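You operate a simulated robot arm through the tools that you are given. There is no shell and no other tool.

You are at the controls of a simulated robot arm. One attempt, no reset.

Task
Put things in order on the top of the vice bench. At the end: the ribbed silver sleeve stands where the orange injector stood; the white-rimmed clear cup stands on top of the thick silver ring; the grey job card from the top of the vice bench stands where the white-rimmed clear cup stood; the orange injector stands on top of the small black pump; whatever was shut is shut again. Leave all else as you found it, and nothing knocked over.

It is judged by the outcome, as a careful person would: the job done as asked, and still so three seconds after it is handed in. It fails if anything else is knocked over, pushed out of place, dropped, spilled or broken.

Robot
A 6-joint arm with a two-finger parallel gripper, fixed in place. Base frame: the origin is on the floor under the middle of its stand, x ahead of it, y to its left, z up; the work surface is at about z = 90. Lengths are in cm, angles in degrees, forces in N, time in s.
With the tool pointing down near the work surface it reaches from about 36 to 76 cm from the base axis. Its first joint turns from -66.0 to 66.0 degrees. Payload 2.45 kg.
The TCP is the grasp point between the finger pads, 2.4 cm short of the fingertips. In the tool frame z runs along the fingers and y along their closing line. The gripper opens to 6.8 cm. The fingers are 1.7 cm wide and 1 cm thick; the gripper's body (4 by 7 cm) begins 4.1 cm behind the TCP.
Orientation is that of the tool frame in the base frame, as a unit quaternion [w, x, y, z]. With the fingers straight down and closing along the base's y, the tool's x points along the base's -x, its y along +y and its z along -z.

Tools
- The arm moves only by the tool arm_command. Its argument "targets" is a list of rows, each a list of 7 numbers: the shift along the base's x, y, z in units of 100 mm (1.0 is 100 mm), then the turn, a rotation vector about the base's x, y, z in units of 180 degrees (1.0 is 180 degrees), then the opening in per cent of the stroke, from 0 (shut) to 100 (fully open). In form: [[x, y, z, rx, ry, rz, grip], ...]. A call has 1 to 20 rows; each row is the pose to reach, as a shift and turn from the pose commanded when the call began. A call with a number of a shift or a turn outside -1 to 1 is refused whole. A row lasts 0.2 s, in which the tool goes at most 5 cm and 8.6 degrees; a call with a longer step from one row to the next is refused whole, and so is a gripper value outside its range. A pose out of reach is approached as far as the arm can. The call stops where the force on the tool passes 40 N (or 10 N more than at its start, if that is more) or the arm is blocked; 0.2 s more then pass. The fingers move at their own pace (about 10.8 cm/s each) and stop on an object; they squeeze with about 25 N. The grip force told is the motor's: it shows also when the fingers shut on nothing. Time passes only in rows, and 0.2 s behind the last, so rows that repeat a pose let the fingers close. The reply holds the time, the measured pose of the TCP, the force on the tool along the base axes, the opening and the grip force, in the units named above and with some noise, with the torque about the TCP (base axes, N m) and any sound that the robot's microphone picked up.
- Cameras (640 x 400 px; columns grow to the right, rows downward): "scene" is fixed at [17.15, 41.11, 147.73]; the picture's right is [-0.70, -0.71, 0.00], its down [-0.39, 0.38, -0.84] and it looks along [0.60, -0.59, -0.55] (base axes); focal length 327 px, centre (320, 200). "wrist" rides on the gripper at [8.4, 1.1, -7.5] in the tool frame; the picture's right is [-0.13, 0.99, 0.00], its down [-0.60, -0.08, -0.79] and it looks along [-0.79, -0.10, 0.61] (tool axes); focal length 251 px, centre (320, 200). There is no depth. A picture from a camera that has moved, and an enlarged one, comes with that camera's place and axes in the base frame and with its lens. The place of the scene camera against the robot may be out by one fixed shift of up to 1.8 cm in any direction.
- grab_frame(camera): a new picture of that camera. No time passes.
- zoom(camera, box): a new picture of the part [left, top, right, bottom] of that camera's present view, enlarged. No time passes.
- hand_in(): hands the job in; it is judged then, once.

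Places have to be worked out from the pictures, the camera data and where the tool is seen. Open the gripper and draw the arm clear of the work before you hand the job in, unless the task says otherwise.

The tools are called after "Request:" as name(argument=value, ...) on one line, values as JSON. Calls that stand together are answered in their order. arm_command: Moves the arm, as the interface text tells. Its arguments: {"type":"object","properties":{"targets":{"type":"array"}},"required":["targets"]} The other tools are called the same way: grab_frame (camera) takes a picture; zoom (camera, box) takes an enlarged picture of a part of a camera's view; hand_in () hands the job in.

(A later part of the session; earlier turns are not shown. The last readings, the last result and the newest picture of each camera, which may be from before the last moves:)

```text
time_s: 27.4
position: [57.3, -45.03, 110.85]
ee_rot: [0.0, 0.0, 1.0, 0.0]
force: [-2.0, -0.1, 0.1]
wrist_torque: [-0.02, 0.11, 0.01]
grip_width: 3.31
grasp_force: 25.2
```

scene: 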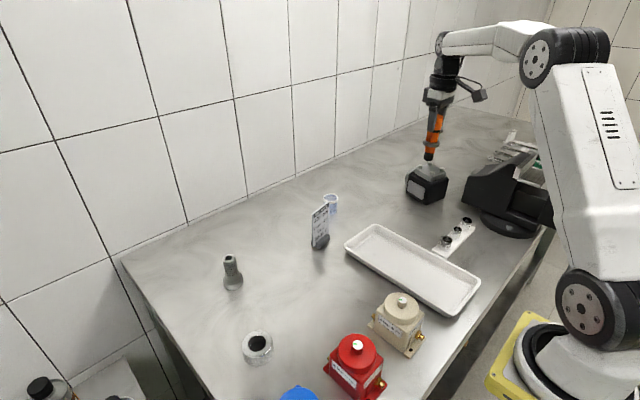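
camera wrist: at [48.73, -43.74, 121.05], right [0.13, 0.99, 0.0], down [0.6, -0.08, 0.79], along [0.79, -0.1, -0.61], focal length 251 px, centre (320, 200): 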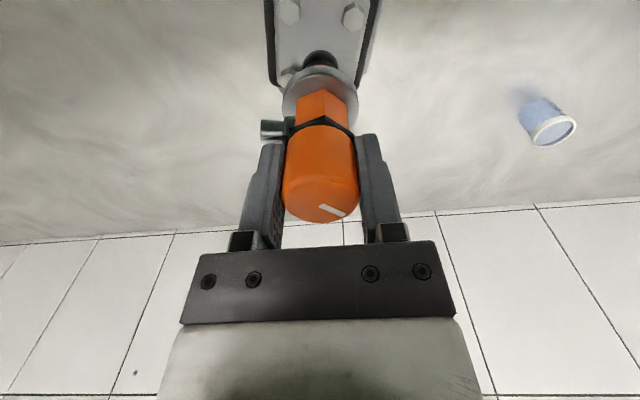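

The force is now about zero, so the plate carries the injector. I open the gripper and check that it stands.

Request:
arm_command(targets=[[0, 0, 0, 0, 0, 0, 56], [0, 0, 0, 0, 0, 0, 70], [0, 0, 0, 0, 0, 0, 85], [0, 0, 0, 0, 0, 0, 85]])

Request:
zoom(camera="scene", box=[395, 100, 465, 190])

Request:
grab_frame(camera="wrist")

```text
time_s: 28.4
position: [57.18, -45.01, 110.89]
ee_rot: [-0.001, 0.0, 1.0, 0.0]
force: [0.2, 0.1, 0.6]
wrist_torque: [-0.01, 0.01, 0.06]
grip_width: 5.8
grasp_force: 0.1
```

```text
4.44 times, centred on (430, 145) of scene
camera zoom: at [17.15, 41.11, 147.73], right [-0.7, -0.71, 0.0], down [-0.39, 0.38, -0.84], along [0.6, -0.59, -0.55], focal length 1454 px, centre (-169, 444)
```

zoom: 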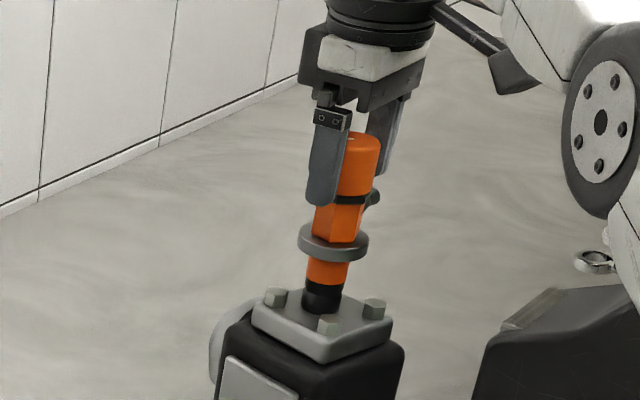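

```text
taken
camera wrist: at [48.85, -43.93, 118.45], right [0.13, 0.99, 0.0], down [0.6, -0.08, 0.79], along [0.79, -0.1, -0.61], focal length 251 px, centre (320, 200)
```

wrist: 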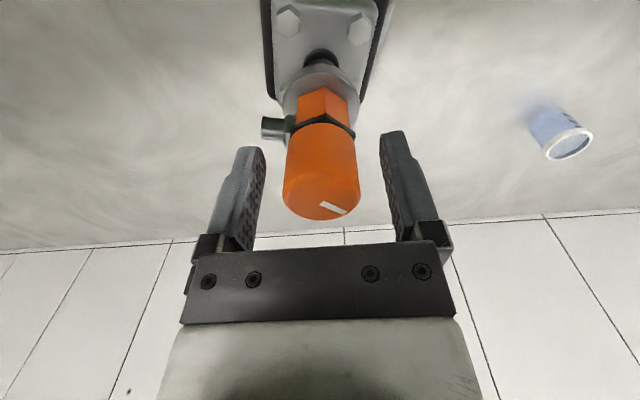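

The injector stands upright on the pump between the bolts, clear of the fingers. I rise and draw back towards -x, then travel left towards the sleeve.

Request:
arm_command(targets=[[0, 0, 0.1, 0, 0, 0, 90], [-0.05, 0, 0.3, 0, 0, 0, 100], [-0.2, 0, 0.55, 0, 0, 0, 100], [-0.45, 0, 0.8, 0, 0, 0, 100], [-0.6, 0.2, 0.85, 0, 0, 0, 100], [-0.6, 0.2, 0.85, 0, 0, 0, 100]])

Request:
zoom(camera="scene", box=[380, 80, 500, 210])

Request:
arm_command(targets=[[0, 0.3, 0, 0, 0, 0, 100], [0, 0.65, 0, 0, 0, 0, 100], [0, 1.0, 0, 0, 0, 0, 100]])

Request:
arm_command(targets=[[0, 0.35, 0, 0, 0, 0, 100], [0, 0.7, 0, 0, 0, 0, 100], [0, 1.0, 0, 0, 0, 0, 100]])

Request:
arm_command(targets=[[0, 0.35, 0, 0, 0, 0, 100], [0, 0.7, 0, 0, 0, 0, 100], [0, 1.0, 0, 0, 0, 0, 100]])

Request:
arm_command(targets=[[0, 0.35, 0, 0, 0, 0, 100], [0, 0.7, 0, 0, 0, 0, 100], [0, 1.0, 0, 0, 0, 0, 100]])

Request:
arm_command(targets=[[0.05, 0.35, -0.1, 0, 0, 0, 100], [0.15, 0.7, -0.2, 0, 0, 0, 100], [0.25, 1.0, -0.3, 0, 0, 0, 100], [0.25, 1.0, -0.3, 0, 0, 0, 100]])

Request:
grab_frame(camera="wrist")

```text
time_s: 29.8
position: [51.13, -42.99, 119.58]
ee_rot: [0.0, 0.0, 1.0, 0.0]
force: [-0.3, -0.4, -0.7]
wrist_torque: [0.01, 0.01, -0.02]
grip_width: 6.8
grasp_force: 0.1
```

```text
3.08 times, centred on (440, 145) of scene
camera zoom: at [17.15, 41.11, 147.73], right [-0.7, -0.71, 0.0], down [-0.39, 0.38, -0.84], along [0.6, -0.59, -0.55], focal length 1007 px, centre (-49, 369)
```

zoom: 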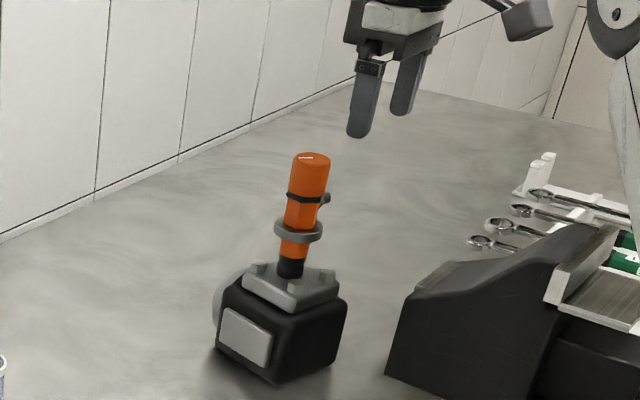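

```text
time_s: 30.6
position: [51.23, -32.83, 119.61]
ee_rot: [0.001, 0.0, 1.0, 0.0]
force: [-0.8, 0.2, 0.6]
wrist_torque: [-0.03, 0.03, -0.01]
grip_width: 6.81
grasp_force: 0.0
```

```text
time_s: 31.4
position: [51.19, -22.95, 119.47]
ee_rot: [0.0, 0.0, 1.0, 0.0]
force: [0.9, 0.3, 1.1]
wrist_torque: [-0.02, -0.01, -0.01]
grip_width: 6.8
grasp_force: 0.1
```

```text
time_s: 32.2
position: [51.27, -12.9, 119.43]
ee_rot: [0.0, 0.0, 1.0, -0.001]
force: [-0.1, -0.3, 0.0]
wrist_torque: [0.0, 0.0, 0.02]
grip_width: 6.81
grasp_force: 0.2
```

```text
time_s: 33.0
position: [51.13, -3.11, 119.44]
ee_rot: [0.0, 0.0, 1.0, 0.0]
force: [-0.4, 0.5, 0.3]
wrist_torque: [0.0, 0.02, -0.03]
grip_width: 6.81
grasp_force: 0.1
```

```text
time_s: 34.0
position: [53.48, 7.21, 116.35]
ee_rot: [0.001, 0.0, 1.0, 0.0]
force: [0.5, -0.8, -1.1]
wrist_torque: [0.0, -0.02, -0.01]
grip_width: 6.8
grasp_force: 0.1
```

```text
taken
camera wrist: at [45.2, 8.19, 123.8], right [0.13, 0.99, 0.0], down [0.6, -0.08, 0.79], along [0.79, -0.1, -0.61], focal length 251 px, centre (320, 200)
```

wrist: 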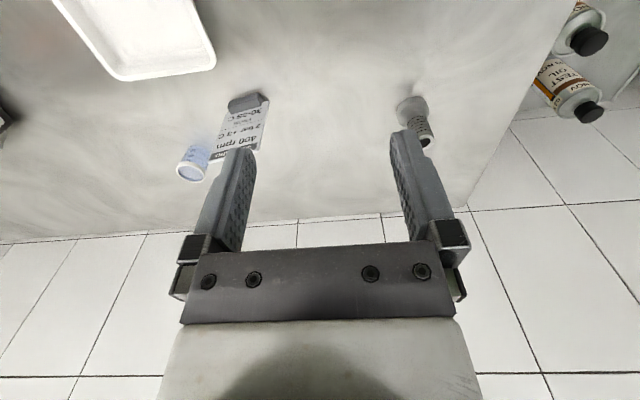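

The injector is standing well on its own on the pump. I continue to a point short of the sleeve for a last close fix on it.

Request:
arm_command(targets=[[0.1, 0.33, -0.1, 0, 0, 0, 100], [0.25, 0.66, -0.3, 0, 0, 0, 100], [0.45, 1.0, -0.5, 0, 0, 0, 100], [0.45, 1.0, -0.5, 0, 0, 0, 100]])

Request:
arm_command(targets=[[0, 0.2, -0.2, 0, 0, 0, 100], [0, 0.2, -0.2, 0, 0, 0, 100]])

Request:
grab_frame(camera="wrist")

Request:
zoom(camera="wrist", box=[260, 60, 400, 190])

```text
time_s: 35.0
position: [58.06, 17.14, 111.56]
ee_rot: [0.0, 0.0, 1.0, -0.001]
force: [-0.3, -0.3, -1.0]
wrist_torque: [0.0, -0.01, 0.02]
grip_width: 6.82
grasp_force: 0.1
```

```text
time_s: 35.6
position: [58.31, 19.22, 109.53]
ee_rot: [0.0, 0.0, 1.0, 0.0]
force: [-0.2, -0.2, 0.4]
wrist_torque: [0.02, 0.0, -0.02]
grip_width: 6.81
grasp_force: 0.1
```

```text
taken
camera wrist: at [49.88, 20.27, 117.07], right [0.13, 0.99, 0.0], down [0.6, -0.08, 0.79], along [0.79, -0.1, -0.61], focal length 251 px, centre (320, 200)
```

wrist: 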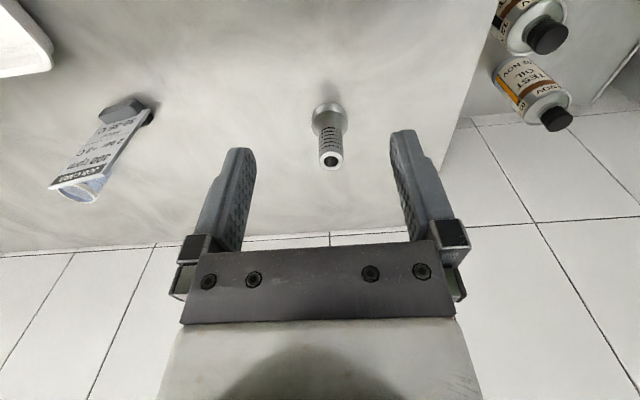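

```text
3.08 times, centred on (330, 125) of wrist
camera zoom: at [49.88, 20.27, 117.07], right [0.13, 0.99, 0.0], down [0.6, -0.08, 0.79], along [0.79, -0.1, -0.61], focal length 774 px, centre (289, 431)
```

zoom: 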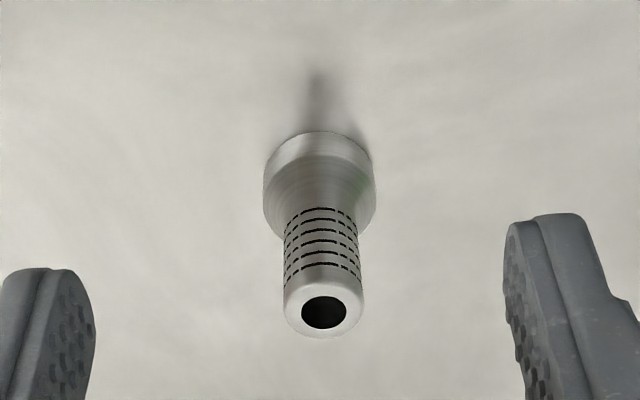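

The sleeve is at (68.55, 19.1) with its neck centred for the fingers. I move over it, then lower in two stages to the neck at z ≈ 96.7.

Request:
arm_command(targets=[[0.3, 0, 0, 0, 0, 0, 100], [0.6, 0, 0, 0, 0, 0, 100], [0.9, -0.005, 0, 0, 0, 0, 100], [1.0, -0.005, 0, 0, 0, 0, 100], [1.0, -0.005, -0.3, 0, 0, 0, 100], [1.0, -0.005, -0.6, 0, 0, 0, 100], [1.0, -0.005, -0.6, 0, 0, 0, 100]])

Request:
grab_frame(camera="wrist")

Request:
zoom(camera="scene", box=[180, 180, 300, 300])

```text
time_s: 37.2
position: [68.19, 19.04, 103.22]
ee_rot: [0.0, 0.0, 1.0, -0.001]
force: [0.6, -0.6, -0.4]
wrist_torque: [-0.01, 0.01, 0.0]
grip_width: 6.8
grasp_force: 0.0
```

```text
taken
camera wrist: at [59.76, 20.07, 110.78], right [0.13, 0.99, 0.0], down [0.6, -0.08, 0.79], along [0.79, -0.1, -0.61], focal length 251 px, centre (320, 200)
```

wrist: 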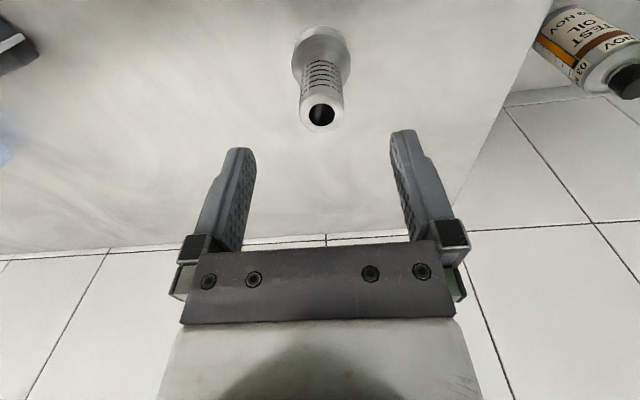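

```text
3.33 times, centred on (240, 240) of scene
camera zoom: at [17.15, 41.11, 147.73], right [-0.7, -0.71, 0.0], down [-0.39, 0.38, -0.84], along [0.6, -0.59, -0.55], focal length 1090 px, centre (587, 67)
```

zoom: 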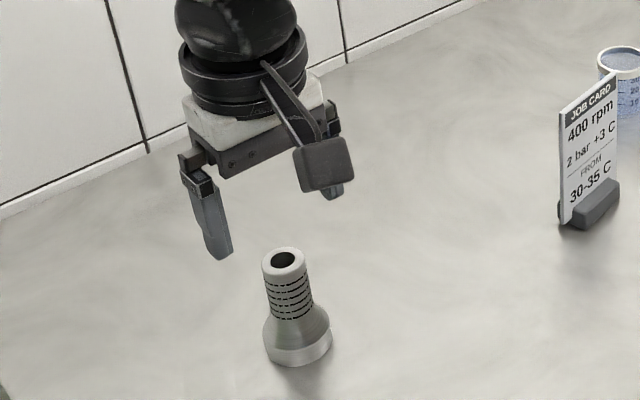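

The sleeve's top now reads at (68.35, 19.0), so I shift 0.2 cm in x and descend the remaining 6.5 cm to the neck.

Request:
arm_command(targets=[[0.02, 0, -0.2, 0, 0, 0, 100], [0.02, 0, -0.4, 0, 0, 0, 100], [0.02, 0, -0.55, 0, 0, 0, 100], [0.02, 0, -0.65, 0, 0, 0, 100], [0.02, 0, -0.65, 0, 0, 0, 100]])

Request:
zoom(camera="wrist", box=[200, 30, 440, 230])

Request:
zoom(camera="scene", box=[180, 200, 280, 300])

```text
time_s: 38.4
position: [68.44, 18.89, 96.89]
ee_rot: [0.0, 0.0, 1.0, 0.0]
force: [0.2, -0.4, -0.8]
wrist_torque: [0.01, -0.02, 0.0]
grip_width: 6.78
grasp_force: 0.1
```

```text
2.00 times, centred on (320, 130) of wrist
camera zoom: at [59.94, 20.06, 104.41], right [0.13, 0.99, 0.0], down [0.6, -0.08, 0.79], along [0.79, -0.1, -0.61], focal length 503 px, centre (320, 340)
```

zoom: 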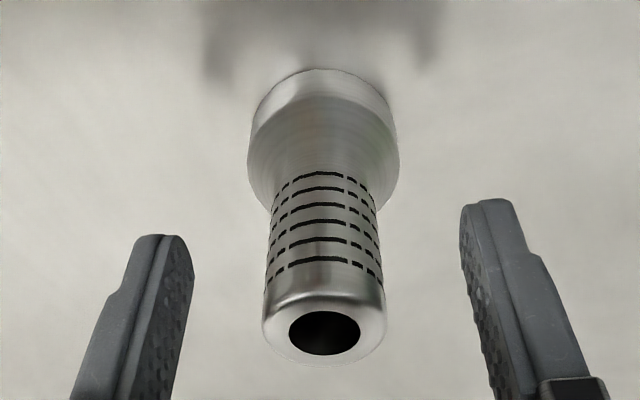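

```text
4.00 times, centred on (230, 250) of scene
camera zoom: at [17.15, 41.11, 147.73], right [-0.7, -0.71, 0.0], down [-0.39, 0.38, -0.84], along [0.6, -0.59, -0.55], focal length 1309 px, centre (680, 0)
```

zoom: 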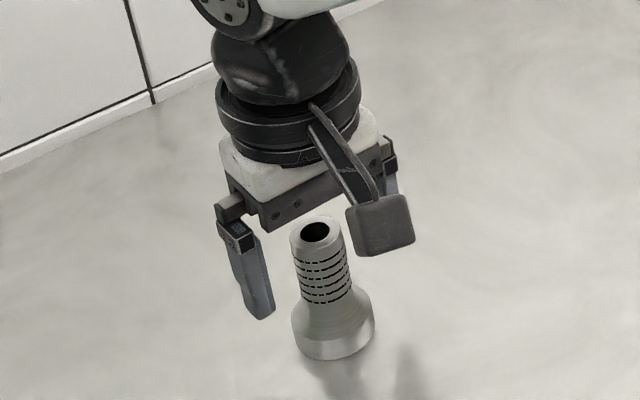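

The neck is centred between the fingers with the tips at about z = 94.5, above the cone. I close and lift a little.

Request:
arm_command(targets=[[0, 0, 0, 0, 0, 0, 30], [0, 0, 0, 0, 0, 0, 0], [0, 0, 0, 0, 0, 0, 0], [0, 0, 0, 0, 0, 0, 0]])

Request:
arm_command(targets=[[0, 0, 0.05, 0, 0, 0, 0], [0, 0, 0.15, 0, 0, 0, 0], [0, 0, 0.3, 0, 0, 0, 0], [0, 0, 0.3, 0, 0, 0, 0]])

Request:
zoom(camera="scene", box=[180, 200, 280, 300])

Request:
grab_frame(camera="wrist")

```text
time_s: 39.4
position: [68.3, 18.97, 96.93]
ee_rot: [0.0, 0.001, 1.0, -0.001]
force: [-0.2, 0.5, 0.4]
wrist_torque: [0.01, 0.0, 0.02]
grip_width: 2.73
grasp_force: 24.9
```

```text
time_s: 40.4
position: [68.3, 19.02, 99.93]
ee_rot: [0.0, 0.0, 1.0, 0.0]
force: [-0.3, -0.5, -1.2]
wrist_torque: [0.02, 0.01, -0.02]
grip_width: 2.73
grasp_force: 24.8
```

```text
4.00 times, centred on (230, 250) of scene
camera zoom: at [17.16, 41.11, 147.73], right [-0.7, -0.71, 0.0], down [-0.39, 0.38, -0.84], along [0.6, -0.59, -0.55], focal length 1309 px, centre (680, 0)
```

zoom: 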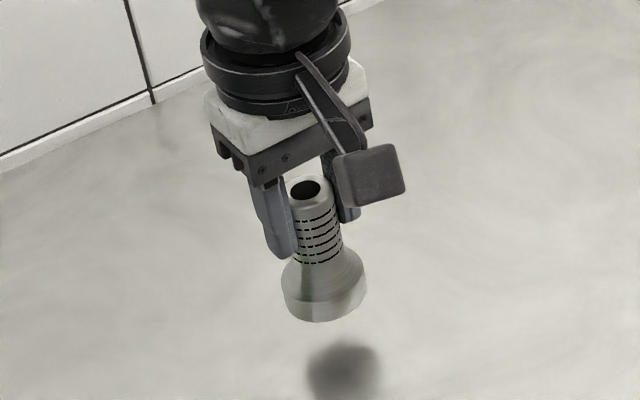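

```text
taken
camera wrist: at [59.98, 20.18, 107.45], right [0.13, 0.99, 0.0], down [0.6, -0.08, 0.79], along [0.79, -0.1, -0.61], focal length 251 px, centre (320, 200)
```

wrist: 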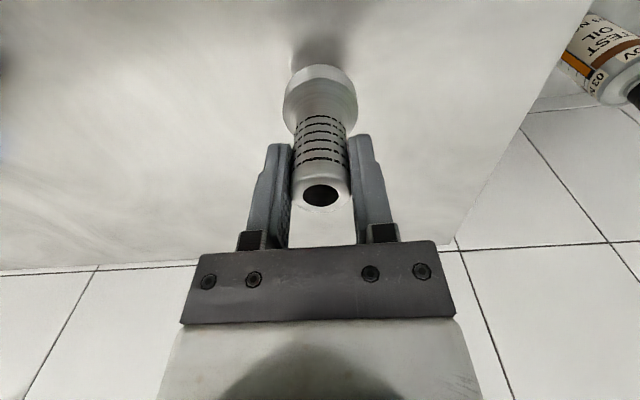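

The sleeve is gripped at 2.73 cm and lifted upright. I raise it a bit more and carry it towards the injector's old place at (54.6, 3.5).

Request:
arm_command(targets=[[0, 0, 0.2, 0, 0, 0, 0], [-0.1, -0.1, 0.4, 0, 0, 0, 0], [-0.3, -0.3, 0.4, 0, 0, 0, 0], [-0.5, -0.55, 0.4, 0, 0, 0, 0], [-0.7, -0.8, 0.4, 0, 0, 0, 0], [-0.8, -0.9, 0.4, 0, 0, 0, 0]])

Request:
arm_command(targets=[[-0.15, -0.18, 0, 0, 0, 0, 0], [-0.35, -0.4, 0, 0, 0, 0, 0], [-0.5, -0.55, 0, 0, 0, 0, 0], [-0.58, -0.65, 0, 0, 0, 0, 0], [-0.58, -0.65, 0, 0, 0, 0, 0]])

Request:
grab_frame(camera="wrist")

Request:
grab_frame(camera="scene")

```text
time_s: 41.8
position: [60.36, 9.89, 103.97]
ee_rot: [-0.001, -0.001, 1.0, 0.0]
force: [0.5, -0.2, -1.2]
wrist_torque: [-0.04, 0.01, 0.0]
grip_width: 2.72
grasp_force: 25.4
```

```text
time_s: 43.0
position: [54.55, 3.42, 104.02]
ee_rot: [0.0, 0.0, 1.0, 0.0]
force: [-0.5, 0.1, -1.4]
wrist_torque: [0.0, 0.01, 0.02]
grip_width: 2.71
grasp_force: 24.5
```

```text
taken
camera wrist: at [46.18, 4.57, 111.48], right [0.13, 0.99, 0.0], down [0.6, -0.08, 0.79], along [0.79, -0.1, -0.61], focal length 251 px, centre (320, 200)
```

wrist: 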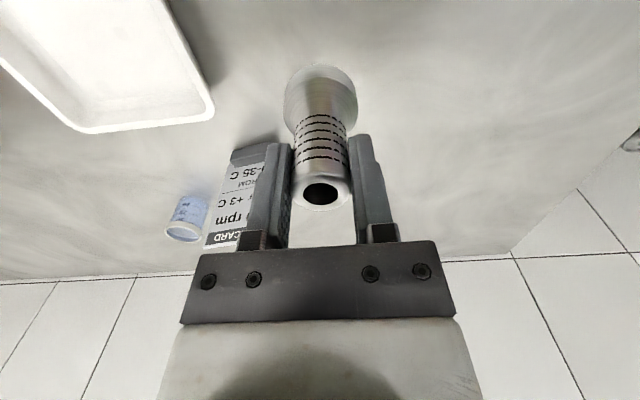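

```text
taken
```

scene: 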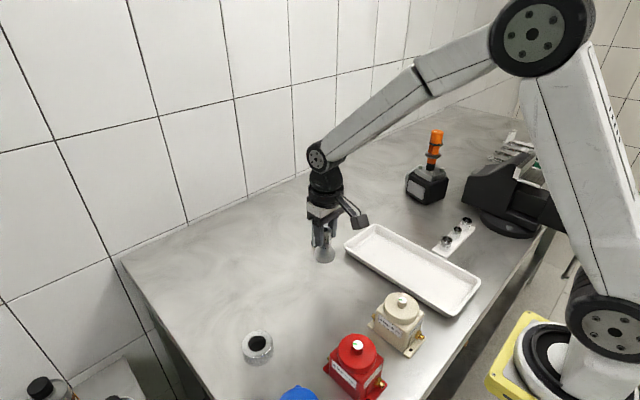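

The sleeve's base projects to about (54.5, 3.5), which is the target to within 0.15 cm. I shift slightly in x and lower it to just above the bench.

Request:
arm_command(targets=[[0.01, 0, -0.2, 0, 0, 0, 0], [0.01, 0, -0.4, 0, 0, 0, 0], [0.01, 0, -0.57, 0, 0, 0, 0], [0.01, 0, -0.67, 0, 0, 0, 0], [0.01, 0, -0.67, 0, 0, 0, 0]])

Request:
arm_command(targets=[[0, 0, -0.01, 0, 0, 0, 0], [0, 0, -0.02, 0, 0, 0, 0], [0, 0, -0.03, 0, 0, 0, 0], [0, 0, -0.03, 0, 0, 0, 0]])

Request:
zoom(camera="scene", box=[270, 180, 390, 290])

```text
time_s: 44.2
position: [54.56, 3.54, 97.31]
ee_rot: [0.0, 0.0, 1.0, 0.001]
force: [-0.3, 0.1, -1.6]
wrist_torque: [0.0, -0.04, -0.01]
grip_width: 2.71
grasp_force: 25.1
```

```text
time_s: 45.2
position: [54.55, 3.45, 96.98]
ee_rot: [0.001, 0.0, 1.0, 0.0]
force: [-5.1, -3.9, 21.0]
wrist_torque: [-0.33, 0.05, -0.09]
grip_width: 2.75
grasp_force: 25.4
```

```text
3.64 times, centred on (330, 235) of scene
camera zoom: at [17.1, 41.1, 147.74], right [-0.7, -0.71, 0.0], down [-0.39, 0.38, -0.84], along [0.6, -0.59, -0.55], focal length 1190 px, centre (284, 73)
```

zoom: 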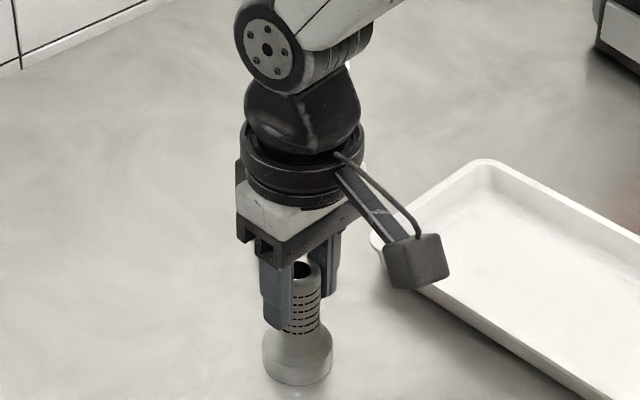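

It presses at 21 N, so it is down at TCP z ≈ 97.0. I ease up 1.5 mm and read the force.

Request:
arm_command(targets=[[0, 0, 0.015, 0, 0, 0, 0], [0, 0, 0.015, 0, 0, 0, 0], [0, 0, 0.015, 0, 0, 0, 0]])

```text
time_s: 46.0
position: [54.44, 3.46, 97.03]
ee_rot: [-0.001, 0.0, 1.0, -0.001]
force: [-0.1, 0.0, -1.1]
wrist_torque: [-0.02, -0.02, -0.01]
grip_width: 2.7
grasp_force: 25.0
```

The force is near the sleeve's own weight, so it is at most a fraction of a millimetre off the bench. I lower 0.7 mm and release.

Request:
arm_command(targets=[[0, 0, -0.008, 0, 0, 0, 0], [0, 0, -0.008, 0, 0, 0, 0]])

Request:
arm_command(targets=[[0, 0, 0, 0, 0, 0, 46], [0, 0, 0, 0, 0, 0, 60], [0, 0, 0, 0, 0, 0, 85], [0, 0, 0, 0, 0, 0, 100], [0, 0, 0, 0, 0, 0, 100]])

Request:
grab_frame(camera="wrist")

Request:
zoom(camera="scene", box=[270, 180, 390, 290])

```text
time_s: 46.6
position: [54.48, 3.57, 96.95]
ee_rot: [0.001, 0.0, 1.0, 0.0]
force: [-1.6, -0.6, 2.2]
wrist_torque: [-0.07, -0.01, 0.0]
grip_width: 2.69
grasp_force: 25.3
```

```text
time_s: 47.8
position: [54.68, 3.48, 96.99]
ee_rot: [0.0, 0.0, 1.0, 0.0]
force: [0.7, -0.6, 0.5]
wrist_torque: [0.01, 0.02, 0.01]
grip_width: 6.77
grasp_force: 0.1
```

```text
taken
camera wrist: at [46.25, 4.63, 104.5], right [0.13, 0.99, 0.0], down [0.6, -0.08, 0.79], along [0.79, -0.1, -0.61], focal length 251 px, centre (320, 200)
```

wrist: 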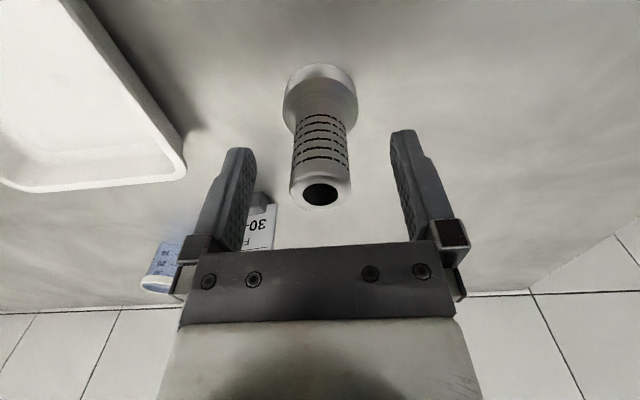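

```text
3.64 times, centred on (330, 235) of scene
camera zoom: at [17.15, 41.11, 147.73], right [-0.7, -0.71, 0.0], down [-0.39, 0.38, -0.84], along [0.6, -0.59, -0.55], focal length 1190 px, centre (284, 73)
```

zoom: 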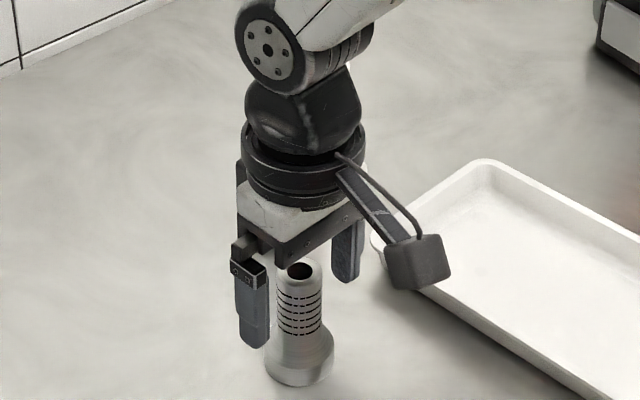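

The sleeve stands at the injector's former place. I rise straight up clear of it and the card's height, then move over towards the cup for a closer look.

Request:
arm_command(targets=[[0, 0, 0.25, 0, 0, 0, 100], [0, 0, 0.55, 0, 0, 0, 100], [0, 0, 0.85, 0, 0, 0, 100], [0, 0, 1.0, 0, 0, 0, 100]])

Request:
arm_command(targets=[[0, -0.25, 0.2, 0, 0, 0, 100], [0.1, -0.6, 0.4, 0, 0, 0, 100], [0.25, -1.0, 0.4, 0, 0, 0, 100]])

Request:
arm_command(targets=[[0.15, -0.35, 0, 0, 0, 0, 100], [0.3, -0.7, -0.1, 0, 0, 0, 100], [0.45, -1.0, -0.2, 0, 0, 0, 100], [0.45, -1.0, -0.2, 0, 0, 0, 100]])

Request:
grab_frame(camera="wrist")

Request:
zoom(camera="wrist", box=[240, 60, 400, 190])

Request:
grab_frame(camera="scene")

```text
time_s: 48.8
position: [54.66, 3.57, 107.13]
ee_rot: [0.0, 0.001, 1.0, 0.001]
force: [-0.1, 0.0, -0.4]
wrist_torque: [-0.02, 0.01, -0.02]
grip_width: 6.78
grasp_force: 0.1
```

```text
time_s: 49.6
position: [57.15, -6.61, 111.1]
ee_rot: [0.0, 0.0, 1.0, -0.001]
force: [-0.2, -0.4, -0.3]
wrist_torque: [0.0, 0.02, 0.02]
grip_width: 6.8
grasp_force: 0.2
```

```text
time_s: 50.6
position: [61.64, -16.63, 109.12]
ee_rot: [0.0, 0.0, 1.0, 0.0]
force: [-0.2, -1.3, -0.3]
wrist_torque: [0.01, -0.01, 0.02]
grip_width: 6.81
grasp_force: 0.1
```

```text
taken
camera wrist: at [53.24, -15.46, 116.47], right [0.13, 0.99, 0.0], down [0.6, -0.08, 0.79], along [0.79, -0.1, -0.61], focal length 251 px, centre (320, 200)
```

wrist: 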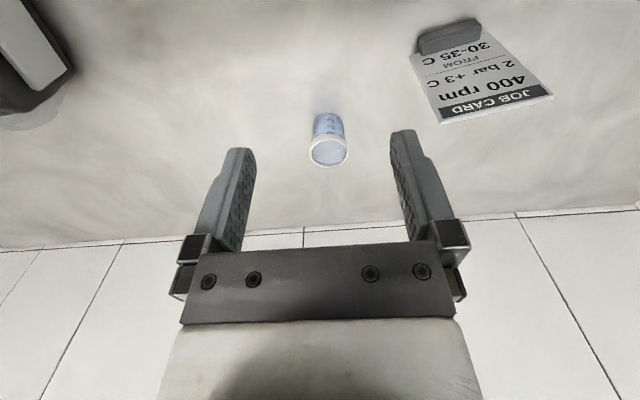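

```text
3.08 times, centred on (320, 125) of wrist
camera zoom: at [53.24, -15.46, 116.47], right [0.13, 0.99, 0.0], down [0.6, -0.08, 0.79], along [0.79, -0.1, -0.61], focal length 774 px, centre (320, 431)
```

zoom: 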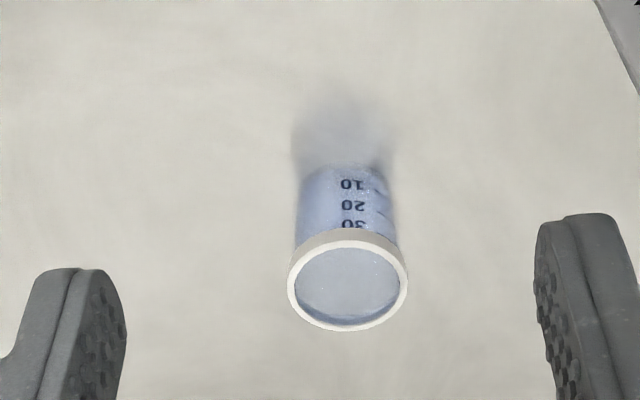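

```text
taken
```

scene: 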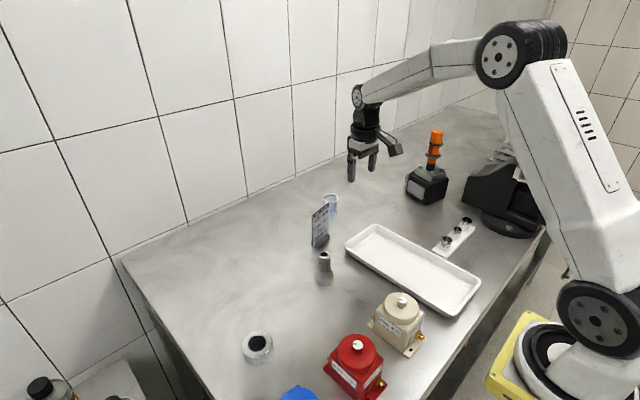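

The cup is at (72.45, -16.9) with a 4.4 cm rim. I zoom closer to see whether it holds liquid, which decides how gently it must be moved.

Request:
zoom(camera="wrist", box=[300, 105, 360, 175])

Request:
zoom(camera="scene", box=[300, 185, 360, 250])

```text
5.71 times, centred on (330, 140) of wrist
camera zoom: at [53.24, -15.46, 116.47], right [0.13, 0.99, 0.0], down [0.6, -0.08, 0.79], along [0.79, -0.1, -0.61], focal length 1437 px, centre (263, 543)
```

zoom: 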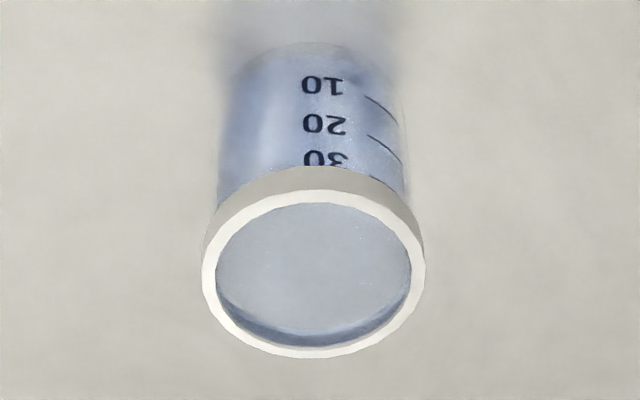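

```text
6.15 times, centred on (330, 218) of scene
camera zoom: at [17.16, 41.11, 147.73], right [-0.7, -0.71, 0.0], down [-0.39, 0.38, -0.84], along [0.6, -0.59, -0.55], focal length 2013 px, centre (258, 92)
```

zoom: 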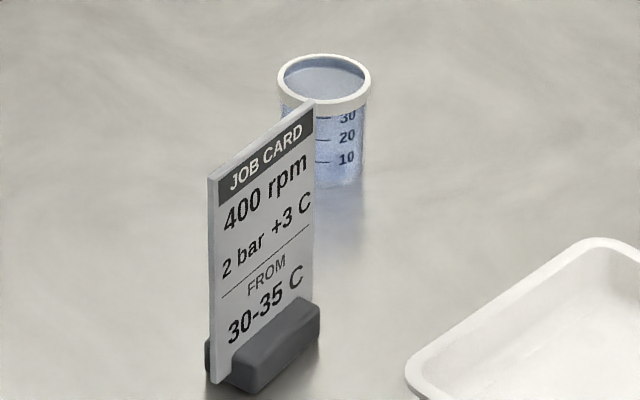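

The cup looks nearly full of clear liquid, so it has to stay level and move slowly. I first bring the open gripper over it at about z = 104.

Request:
arm_command(targets=[[0.25, -0.01, -0.1, 0, 0, 0, 100], [0.5, -0.02, -0.25, 0, 0, 0, 100], [0.75, -0.02, -0.4, 0, 0, 0, 100], [0.95, -0.02, -0.5, 0, 0, 0, 100], [0.95, -0.02, -0.5, 0, 0, 0, 100]])

Request:
grab_frame(camera="wrist")

Request:
zoom(camera="wrist", box=[220, 30, 420, 180])

```text
time_s: 51.8
position: [71.15, -16.64, 103.85]
ee_rot: [0.0, 0.0, 1.0, 0.0]
force: [-0.9, -0.1, -0.3]
wrist_torque: [0.0, 0.02, -0.01]
grip_width: 6.79
grasp_force: 0.1
```

```text
taken
camera wrist: at [62.84, -15.52, 111.37], right [0.13, 0.99, 0.0], down [0.6, -0.08, 0.79], along [0.79, -0.1, -0.61], focal length 251 px, centre (320, 200)
```

wrist: 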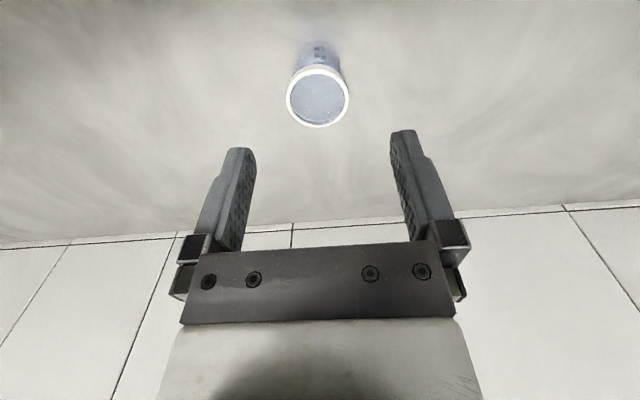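

```text
2.67 times, centred on (320, 105) of wrist
camera zoom: at [62.84, -15.52, 111.37], right [0.13, 0.99, 0.0], down [0.6, -0.08, 0.79], along [0.79, -0.1, -0.61], focal length 670 px, centre (320, 453)
```

zoom: 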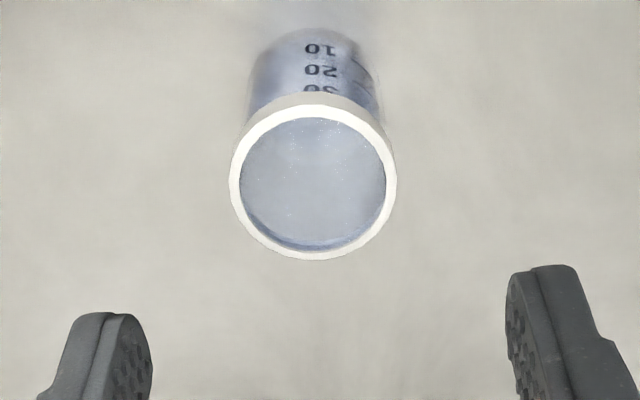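

The rim centre reads (72.55, -16.93), so I shift +1.35 in x and -0.29 in y. Then I come down partway around the cup and check clearance.

Request:
arm_command(targets=[[0.07, -0.015, 0, 0, 0, 0, 100], [0.135, -0.029, 0, 0, 0, 0, 100], [0.135, -0.029, -0.15, 0, 0, 0, 100], [0.135, -0.029, -0.35, 0, 0, 0, 100], [0.135, -0.029, -0.5, 0, 0, 0, 100], [0.135, -0.029, -0.5, 0, 0, 0, 100]])

Request:
grab_frame(camera="wrist")

Request:
zoom(camera="scene", box=[280, 130, 400, 250])

```text
time_s: 53.2
position: [72.6, -16.93, 99.04]
ee_rot: [0.0, 0.0, 1.0, 0.0]
force: [0.5, 0.7, 0.0]
wrist_torque: [0.0, 0.06, 0.0]
grip_width: 6.79
grasp_force: 0.1
```

```text
taken
camera wrist: at [64.13, -15.76, 106.53], right [0.13, 0.99, 0.0], down [0.6, -0.08, 0.79], along [0.79, -0.1, -0.61], focal length 251 px, centre (320, 200)
```

wrist: 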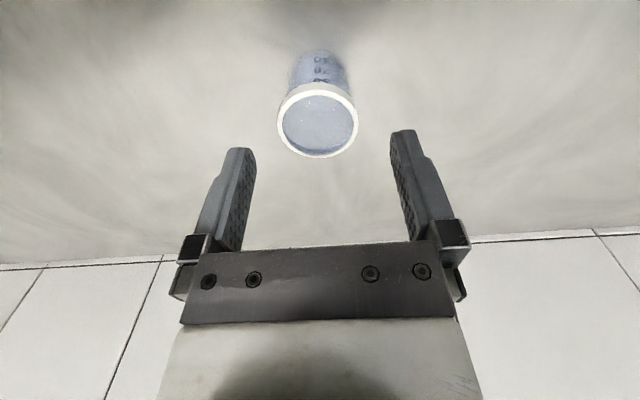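

```text
3.33 times, centred on (340, 190) of scene
camera zoom: at [17.15, 41.11, 147.73], right [-0.7, -0.71, 0.0], down [-0.39, 0.38, -0.84], along [0.6, -0.59, -0.55], focal length 1090 px, centre (253, 233)
```

zoom: 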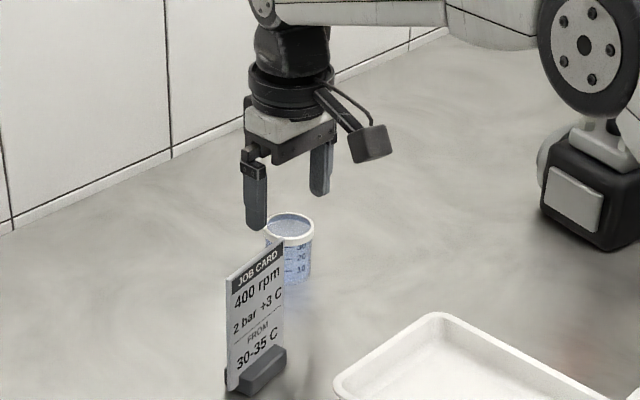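

The cup sits centred between the fingers, rim at about (72.4, -16.9). I descend the last 4.6 cm so the pads meet the rim.

Request:
arm_command(targets=[[0, 0, -0.15, 0, 0, 0, 100], [0, 0, -0.3, 0, 0, 0, 100], [0, 0, -0.4, 0, 0, 0, 100], [0, 0, -0.465, 0, 0, 0, 100], [0, 0, -0.465, 0, 0, 0, 100]])

Request:
grab_frame(camera="wrist")

Request:
zoom(camera="scene", box=[280, 150, 380, 250])

```text
time_s: 54.4
position: [72.46, -17.1, 94.19]
ee_rot: [-0.001, 0.0, 1.0, 0.0]
force: [-0.3, -0.2, -0.7]
wrist_torque: [-0.01, 0.02, 0.01]
grip_width: 6.8
grasp_force: 0.1
```

```text
taken
camera wrist: at [64.12, -15.9, 101.8], right [0.13, 0.99, 0.0], down [0.6, -0.08, 0.79], along [0.79, -0.1, -0.61], focal length 251 px, centre (320, 200)
```

wrist: 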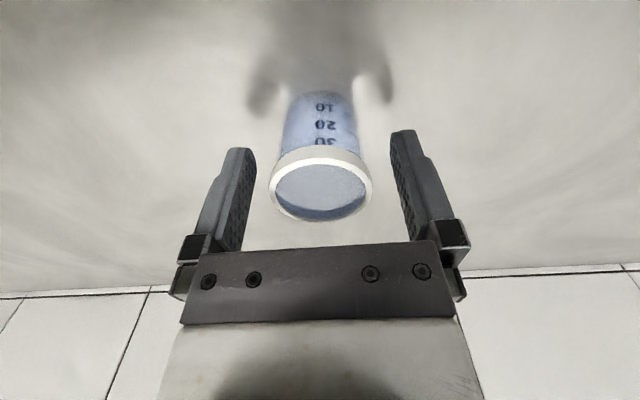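

```text
4.00 times, centred on (330, 200) of scene
camera zoom: at [17.15, 41.11, 147.73], right [-0.7, -0.71, 0.0], down [-0.39, 0.38, -0.84], along [0.6, -0.59, -0.55], focal length 1309 px, centre (280, 200)
```

zoom: 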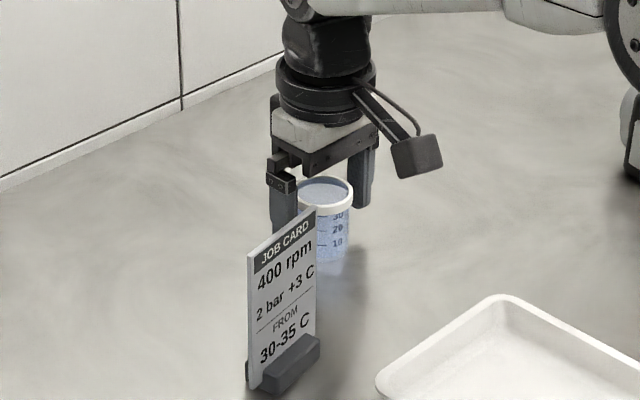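

The rim is centred between the fingers and the liquid is level. I close in gradual steps so as not to jolt it, then read the grip.

Request:
arm_command(targets=[[0, 0, 0, 0, 0, 0, 80], [0, 0, 0, 0, 0, 0, 72], [0, 0, 0, 0, 0, 0, 68], [0, 0, 0, 0, 0, 0, 66], [0, 0, 0, 0, 0, 0, 64], [0, 0, 0, 0, 0, 0, 62], [0, 0, 0, 0, 0, 0, 55], [0, 0, 0, 0, 0, 0, 30], [0, 0, 0, 0, 0, 0, 0], [0, 0, 0, 0, 0, 0, 0]])

Request:
grab_frame(camera="wrist")

Request:
zoom(camera="scene", box=[280, 150, 380, 250])

```text
time_s: 56.6
position: [72.46, -17.02, 94.36]
ee_rot: [0.0, 0.0, 1.0, 0.001]
force: [0.5, -0.5, -0.7]
wrist_torque: [0.01, 0.02, 0.02]
grip_width: 4.07
grasp_force: 24.9
```

```text
taken
camera wrist: at [64.12, -15.89, 101.81], right [0.13, 0.99, 0.0], down [0.6, -0.08, 0.79], along [0.79, -0.1, -0.61], focal length 251 px, centre (320, 200)
```

wrist: 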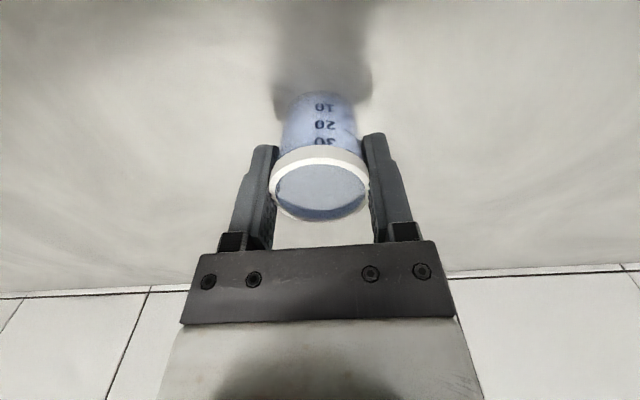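

```text
4.00 times, centred on (330, 200) of scene
camera zoom: at [17.15, 41.11, 147.73], right [-0.7, -0.71, 0.0], down [-0.39, 0.38, -0.84], along [0.6, -0.59, -0.55], focal length 1309 px, centre (280, 200)
```

zoom: 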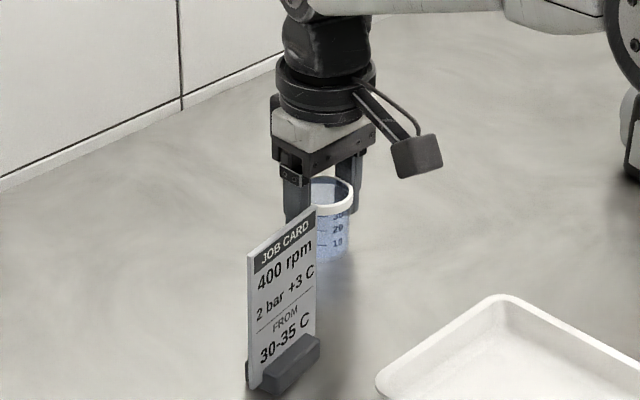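

The cup is gripped at 4.07 cm with the liquid still level. I lift it straight up slowly, with gentle ramps.

Request:
arm_command(targets=[[0, 0, 0.01, 0, 0, 0, 0], [0, 0, 0.04, 0, 0, 0, 0], [0, 0, 0.09, 0, 0, 0, 0], [0, 0, 0.16, 0, 0, 0, 0], [0, 0, 0.24, 0, 0, 0, 0], [0, 0, 0.33, 0, 0, 0, 0], [0, 0, 0.42, 0, 0, 0, 0], [0, 0, 0.51, 0, 0, 0, 0], [0, 0, 0.6, 0, 0, 0, 0], [0, 0, 0.68, 0, 0, 0, 0], [0, 0, 0.74, 0, 0, 0, 0], [0, 0, 0.78, 0, 0, 0, 0], [0, 0, 0.8, 0, 0, 0, 0], [0, 0, 0.8, 0, 0, 0, 0]])

Request:
grab_frame(camera="wrist")

Request:
zoom(camera="scene", box=[280, 130, 380, 250])

```text
time_s: 59.6
position: [72.43, -17.02, 102.33]
ee_rot: [0.0, 0.0, 1.0, 0.001]
force: [-0.2, 0.5, -1.3]
wrist_torque: [0.0, -0.01, -0.01]
grip_width: 4.1
grasp_force: 25.0
```

```text
taken
camera wrist: at [64.12, -15.87, 109.82], right [0.13, 0.99, 0.0], down [0.6, -0.08, 0.79], along [0.79, -0.1, -0.61], focal length 251 px, centre (320, 200)
```

wrist: 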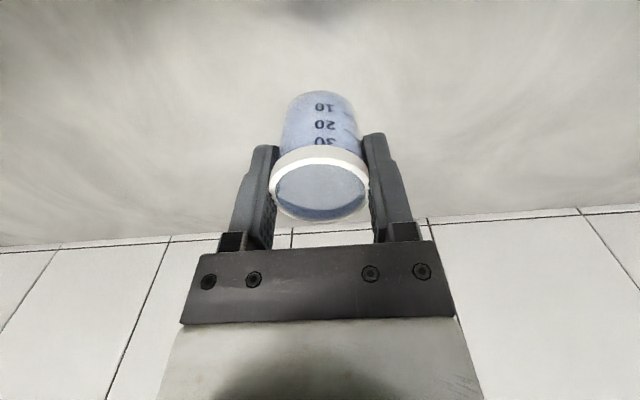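

```text
3.33 times, centred on (330, 190) of scene
camera zoom: at [17.15, 41.11, 147.73], right [-0.7, -0.71, 0.0], down [-0.39, 0.38, -0.84], along [0.6, -0.59, -0.55], focal length 1090 px, centre (287, 233)
```

zoom: 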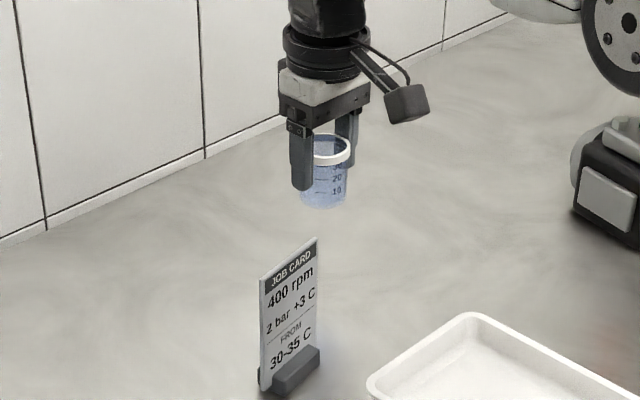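

The cup hangs level and clear. I draw it back towards -x while rising to clear the card's height, then carry it left in ramped steps.

Request:
arm_command(targets=[[-0.03, 0, 0.02, 0, 0, 0, 0], [-0.1, 0, 0.05, 0, 0, 0, 0], [-0.2, 0, 0.11, 0, 0, 0, 0], [-0.32, 0, 0.18, 0, 0, 0, 0], [-0.46, 0, 0.25, 0, 0, 0, 0], [-0.6, 0, 0.33, 0, 0, 0, 0], [-0.72, 0, 0.4, 0, 0, 0, 0], [-0.82, 0, 0.45, 0, 0, 0, 0], [-0.9, 0, 0.5, 0, 0, 0, 0], [-0.96, 0, 0.53, 0, 0, 0, 0], [-1.0, 0, 0.55, 0, 0, 0, 0], [-1.0, 0, 0.55, 0, 0, 0, 0]])

Request:
arm_command(targets=[[-0.01, 0.03, 0, 0, 0, 0, 0], [-0.03, 0.1, 0, 0, 0, 0, 0], [-0.06, 0.2, 0, 0, 0, 0, 0], [-0.1, 0.32, 0, 0, 0, 0, 0], [-0.14, 0.46, 0, 0, 0, 0, 0], [-0.18, 0.6, 0, 0, 0, 0, 0], [-0.22, 0.72, 0, 0, 0, 0, 0], [-0.25, 0.82, 0, 0, 0, 0, 0], [-0.27, 0.9, 0, 0, 0, 0, 0], [-0.29, 0.96, 0, 0, 0, 0, 0], [-0.3, 1.0, 0, 0, 0, 0, 0]])

Request:
arm_command(targets=[[-0.01, 0.03, 0, 0, 0, 0, 0], [-0.03, 0.1, 0, 0, 0, 0, 0], [-0.06, 0.2, 0, 0, 0, 0, 0], [-0.1, 0.32, 0, 0, 0, 0, 0], [-0.14, 0.46, 0, 0, 0, 0, 0], [-0.18, 0.6, 0, 0, 0, 0, 0], [-0.22, 0.72, 0, 0, 0, 0, 0], [-0.25, 0.82, 0, 0, 0, 0, 0], [-0.27, 0.9, 0, 0, 0, 0, 0], [-0.29, 0.96, 0, 0, 0, 0, 0], [-0.3, 1.0, 0, 0, 0, 0, 0]])

Request:
arm_command(targets=[[-0.01, 0.03, 0, 0, 0, 0, 0], [-0.03, 0.1, 0, 0, 0, 0, 0], [-0.06, 0.2, 0, 0, 0, 0, 0], [-0.1, 0.32, 0, 0, 0, 0, 0], [-0.14, 0.46, 0, 0, 0, 0, 0], [-0.18, 0.6, 0, 0, 0, 0, 0], [-0.22, 0.72, 0, 0, 0, 0, 0], [-0.25, 0.82, 0, 0, 0, 0, 0], [-0.27, 0.9, 0, 0, 0, 0, 0], [-0.29, 0.96, 0, 0, 0, 0, 0], [-0.3, 1.0, 0, 0, 0, 0, 0], [-0.3, 1.0, 0, 0, 0, 0, 0]])

Request:
grab_frame(camera="wrist")

Request:
grab_frame(camera="scene")

```text
time_s: 62.2
position: [62.53, -17.11, 107.8]
ee_rot: [0.0, 0.0, 1.0, -0.001]
force: [-0.4, -0.1, -0.3]
wrist_torque: [0.0, 0.04, -0.02]
grip_width: 4.08
grasp_force: 24.1
```

```text
time_s: 64.6
position: [59.59, -7.05, 107.73]
ee_rot: [0.0, 0.0, 1.0, -0.001]
force: [-0.6, -0.7, -1.0]
wrist_torque: [0.0, 0.01, 0.0]
grip_width: 4.09
grasp_force: 24.7
```

```text
time_s: 67.0
position: [56.52, 2.93, 107.84]
ee_rot: [0.0, 0.0, 1.0, 0.0]
force: [-0.5, 0.3, -1.0]
wrist_torque: [-0.01, -0.01, 0.03]
grip_width: 4.09
grasp_force: 24.8
```

```text
time_s: 69.6
position: [53.57, 13.02, 107.88]
ee_rot: [0.0, 0.0, 1.0, 0.0]
force: [0.2, 0.2, -0.6]
wrist_torque: [0.06, 0.0, 0.01]
grip_width: 4.09
grasp_force: 25.3
```

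```text
taken
camera wrist: at [45.2, 14.21, 115.37], right [0.13, 0.99, 0.0], down [0.6, -0.08, 0.79], along [0.79, -0.1, -0.61], focal length 251 px, centre (320, 200)
```

wrist: 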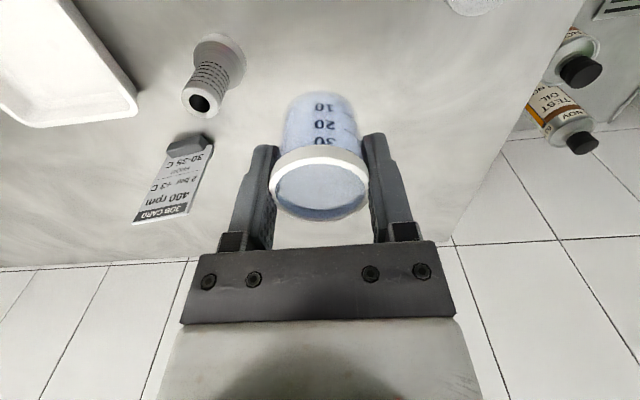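

```text
taken
```

scene: 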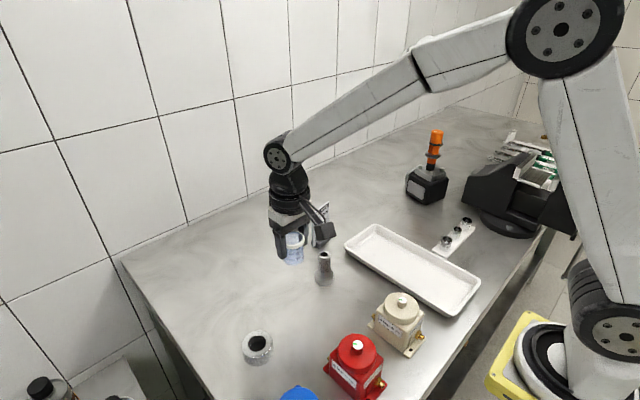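

The cup is level at (53.6, 13.0, 107.9) and everything placed so far still stands. I draw back along x a little so that the wrist camera can see the ring beside the cup for a final fix.

Request:
arm_command(targets=[[-0.03, 0, 0, 0, 0, 0, 0], [-0.1, 0, 0, 0, 0, 0, 0], [-0.2, 0, 0, 0, 0, 0, 0], [-0.32, 0, 0, 0, 0, 0, 0], [-0.45, 0, 0, 0, 0, 0, 0], [-0.57, 0, 0, 0, 0, 0, 0], [-0.68, 0, 0, 0, 0, 0, 0], [-0.77, 0, 0, 0, 0, 0, 0], [-0.84, 0, 0, 0, 0, 0, 0], [-0.88, 0, 0, 0, 0, 0, 0], [-0.9, 0, 0, 0, 0, 0, 0], [-0.9, 0, 0, 0, 0, 0, 0]])

Request:
grab_frame(camera="wrist")

Request:
zoom(camera="wrist", box=[380, 20, 560, 150])

Request:
zoom(camera="scene", box=[210, 220, 410, 400])

```text
time_s: 72.2
position: [44.57, 12.96, 107.78]
ee_rot: [0.0, 0.001, 1.0, 0.0]
force: [0.2, 0.5, -0.1]
wrist_torque: [-0.02, -0.02, 0.03]
grip_width: 4.07
grasp_force: 25.1
```

```text
taken
camera wrist: at [36.2, 14.12, 115.3], right [0.13, 0.99, 0.0], down [0.6, -0.08, 0.79], along [0.79, -0.1, -0.61], focal length 251 px, centre (320, 200)
```

wrist: 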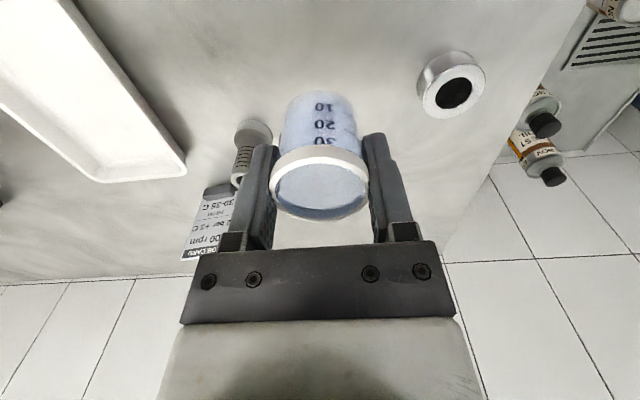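

```text
3.08 times, centred on (470, 85) of wrist
camera zoom: at [36.2, 14.12, 115.3], right [0.13, 0.99, 0.0], down [0.6, -0.08, 0.79], along [0.79, -0.1, -0.61], focal length 774 px, centre (-142, 554)
```

zoom: 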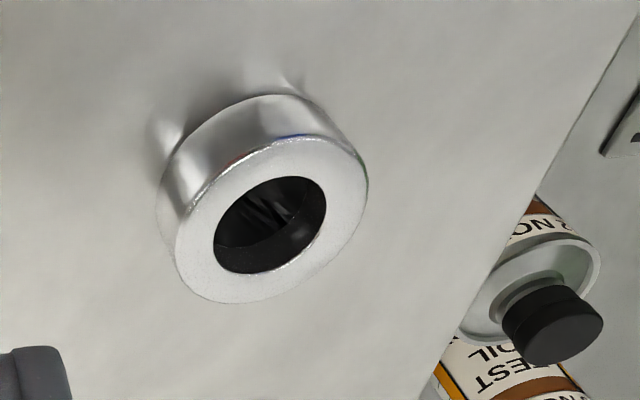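

```text
2.22 times, centred on (310, 310) of scene
camera zoom: at [17.15, 41.11, 147.73], right [-0.7, -0.71, 0.0], down [-0.39, 0.38, -0.84], along [0.6, -0.59, -0.55], focal length 727 px, centre (342, -44)
```

zoom: 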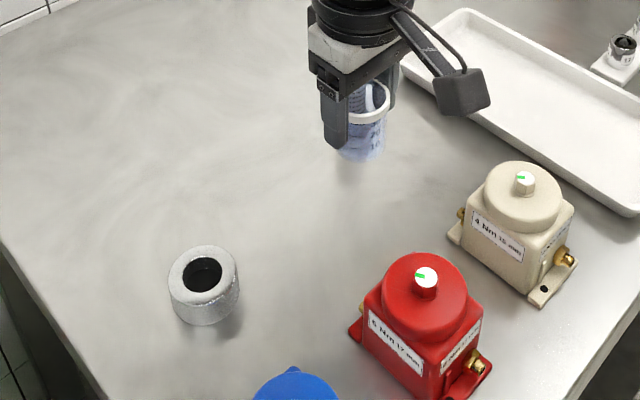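

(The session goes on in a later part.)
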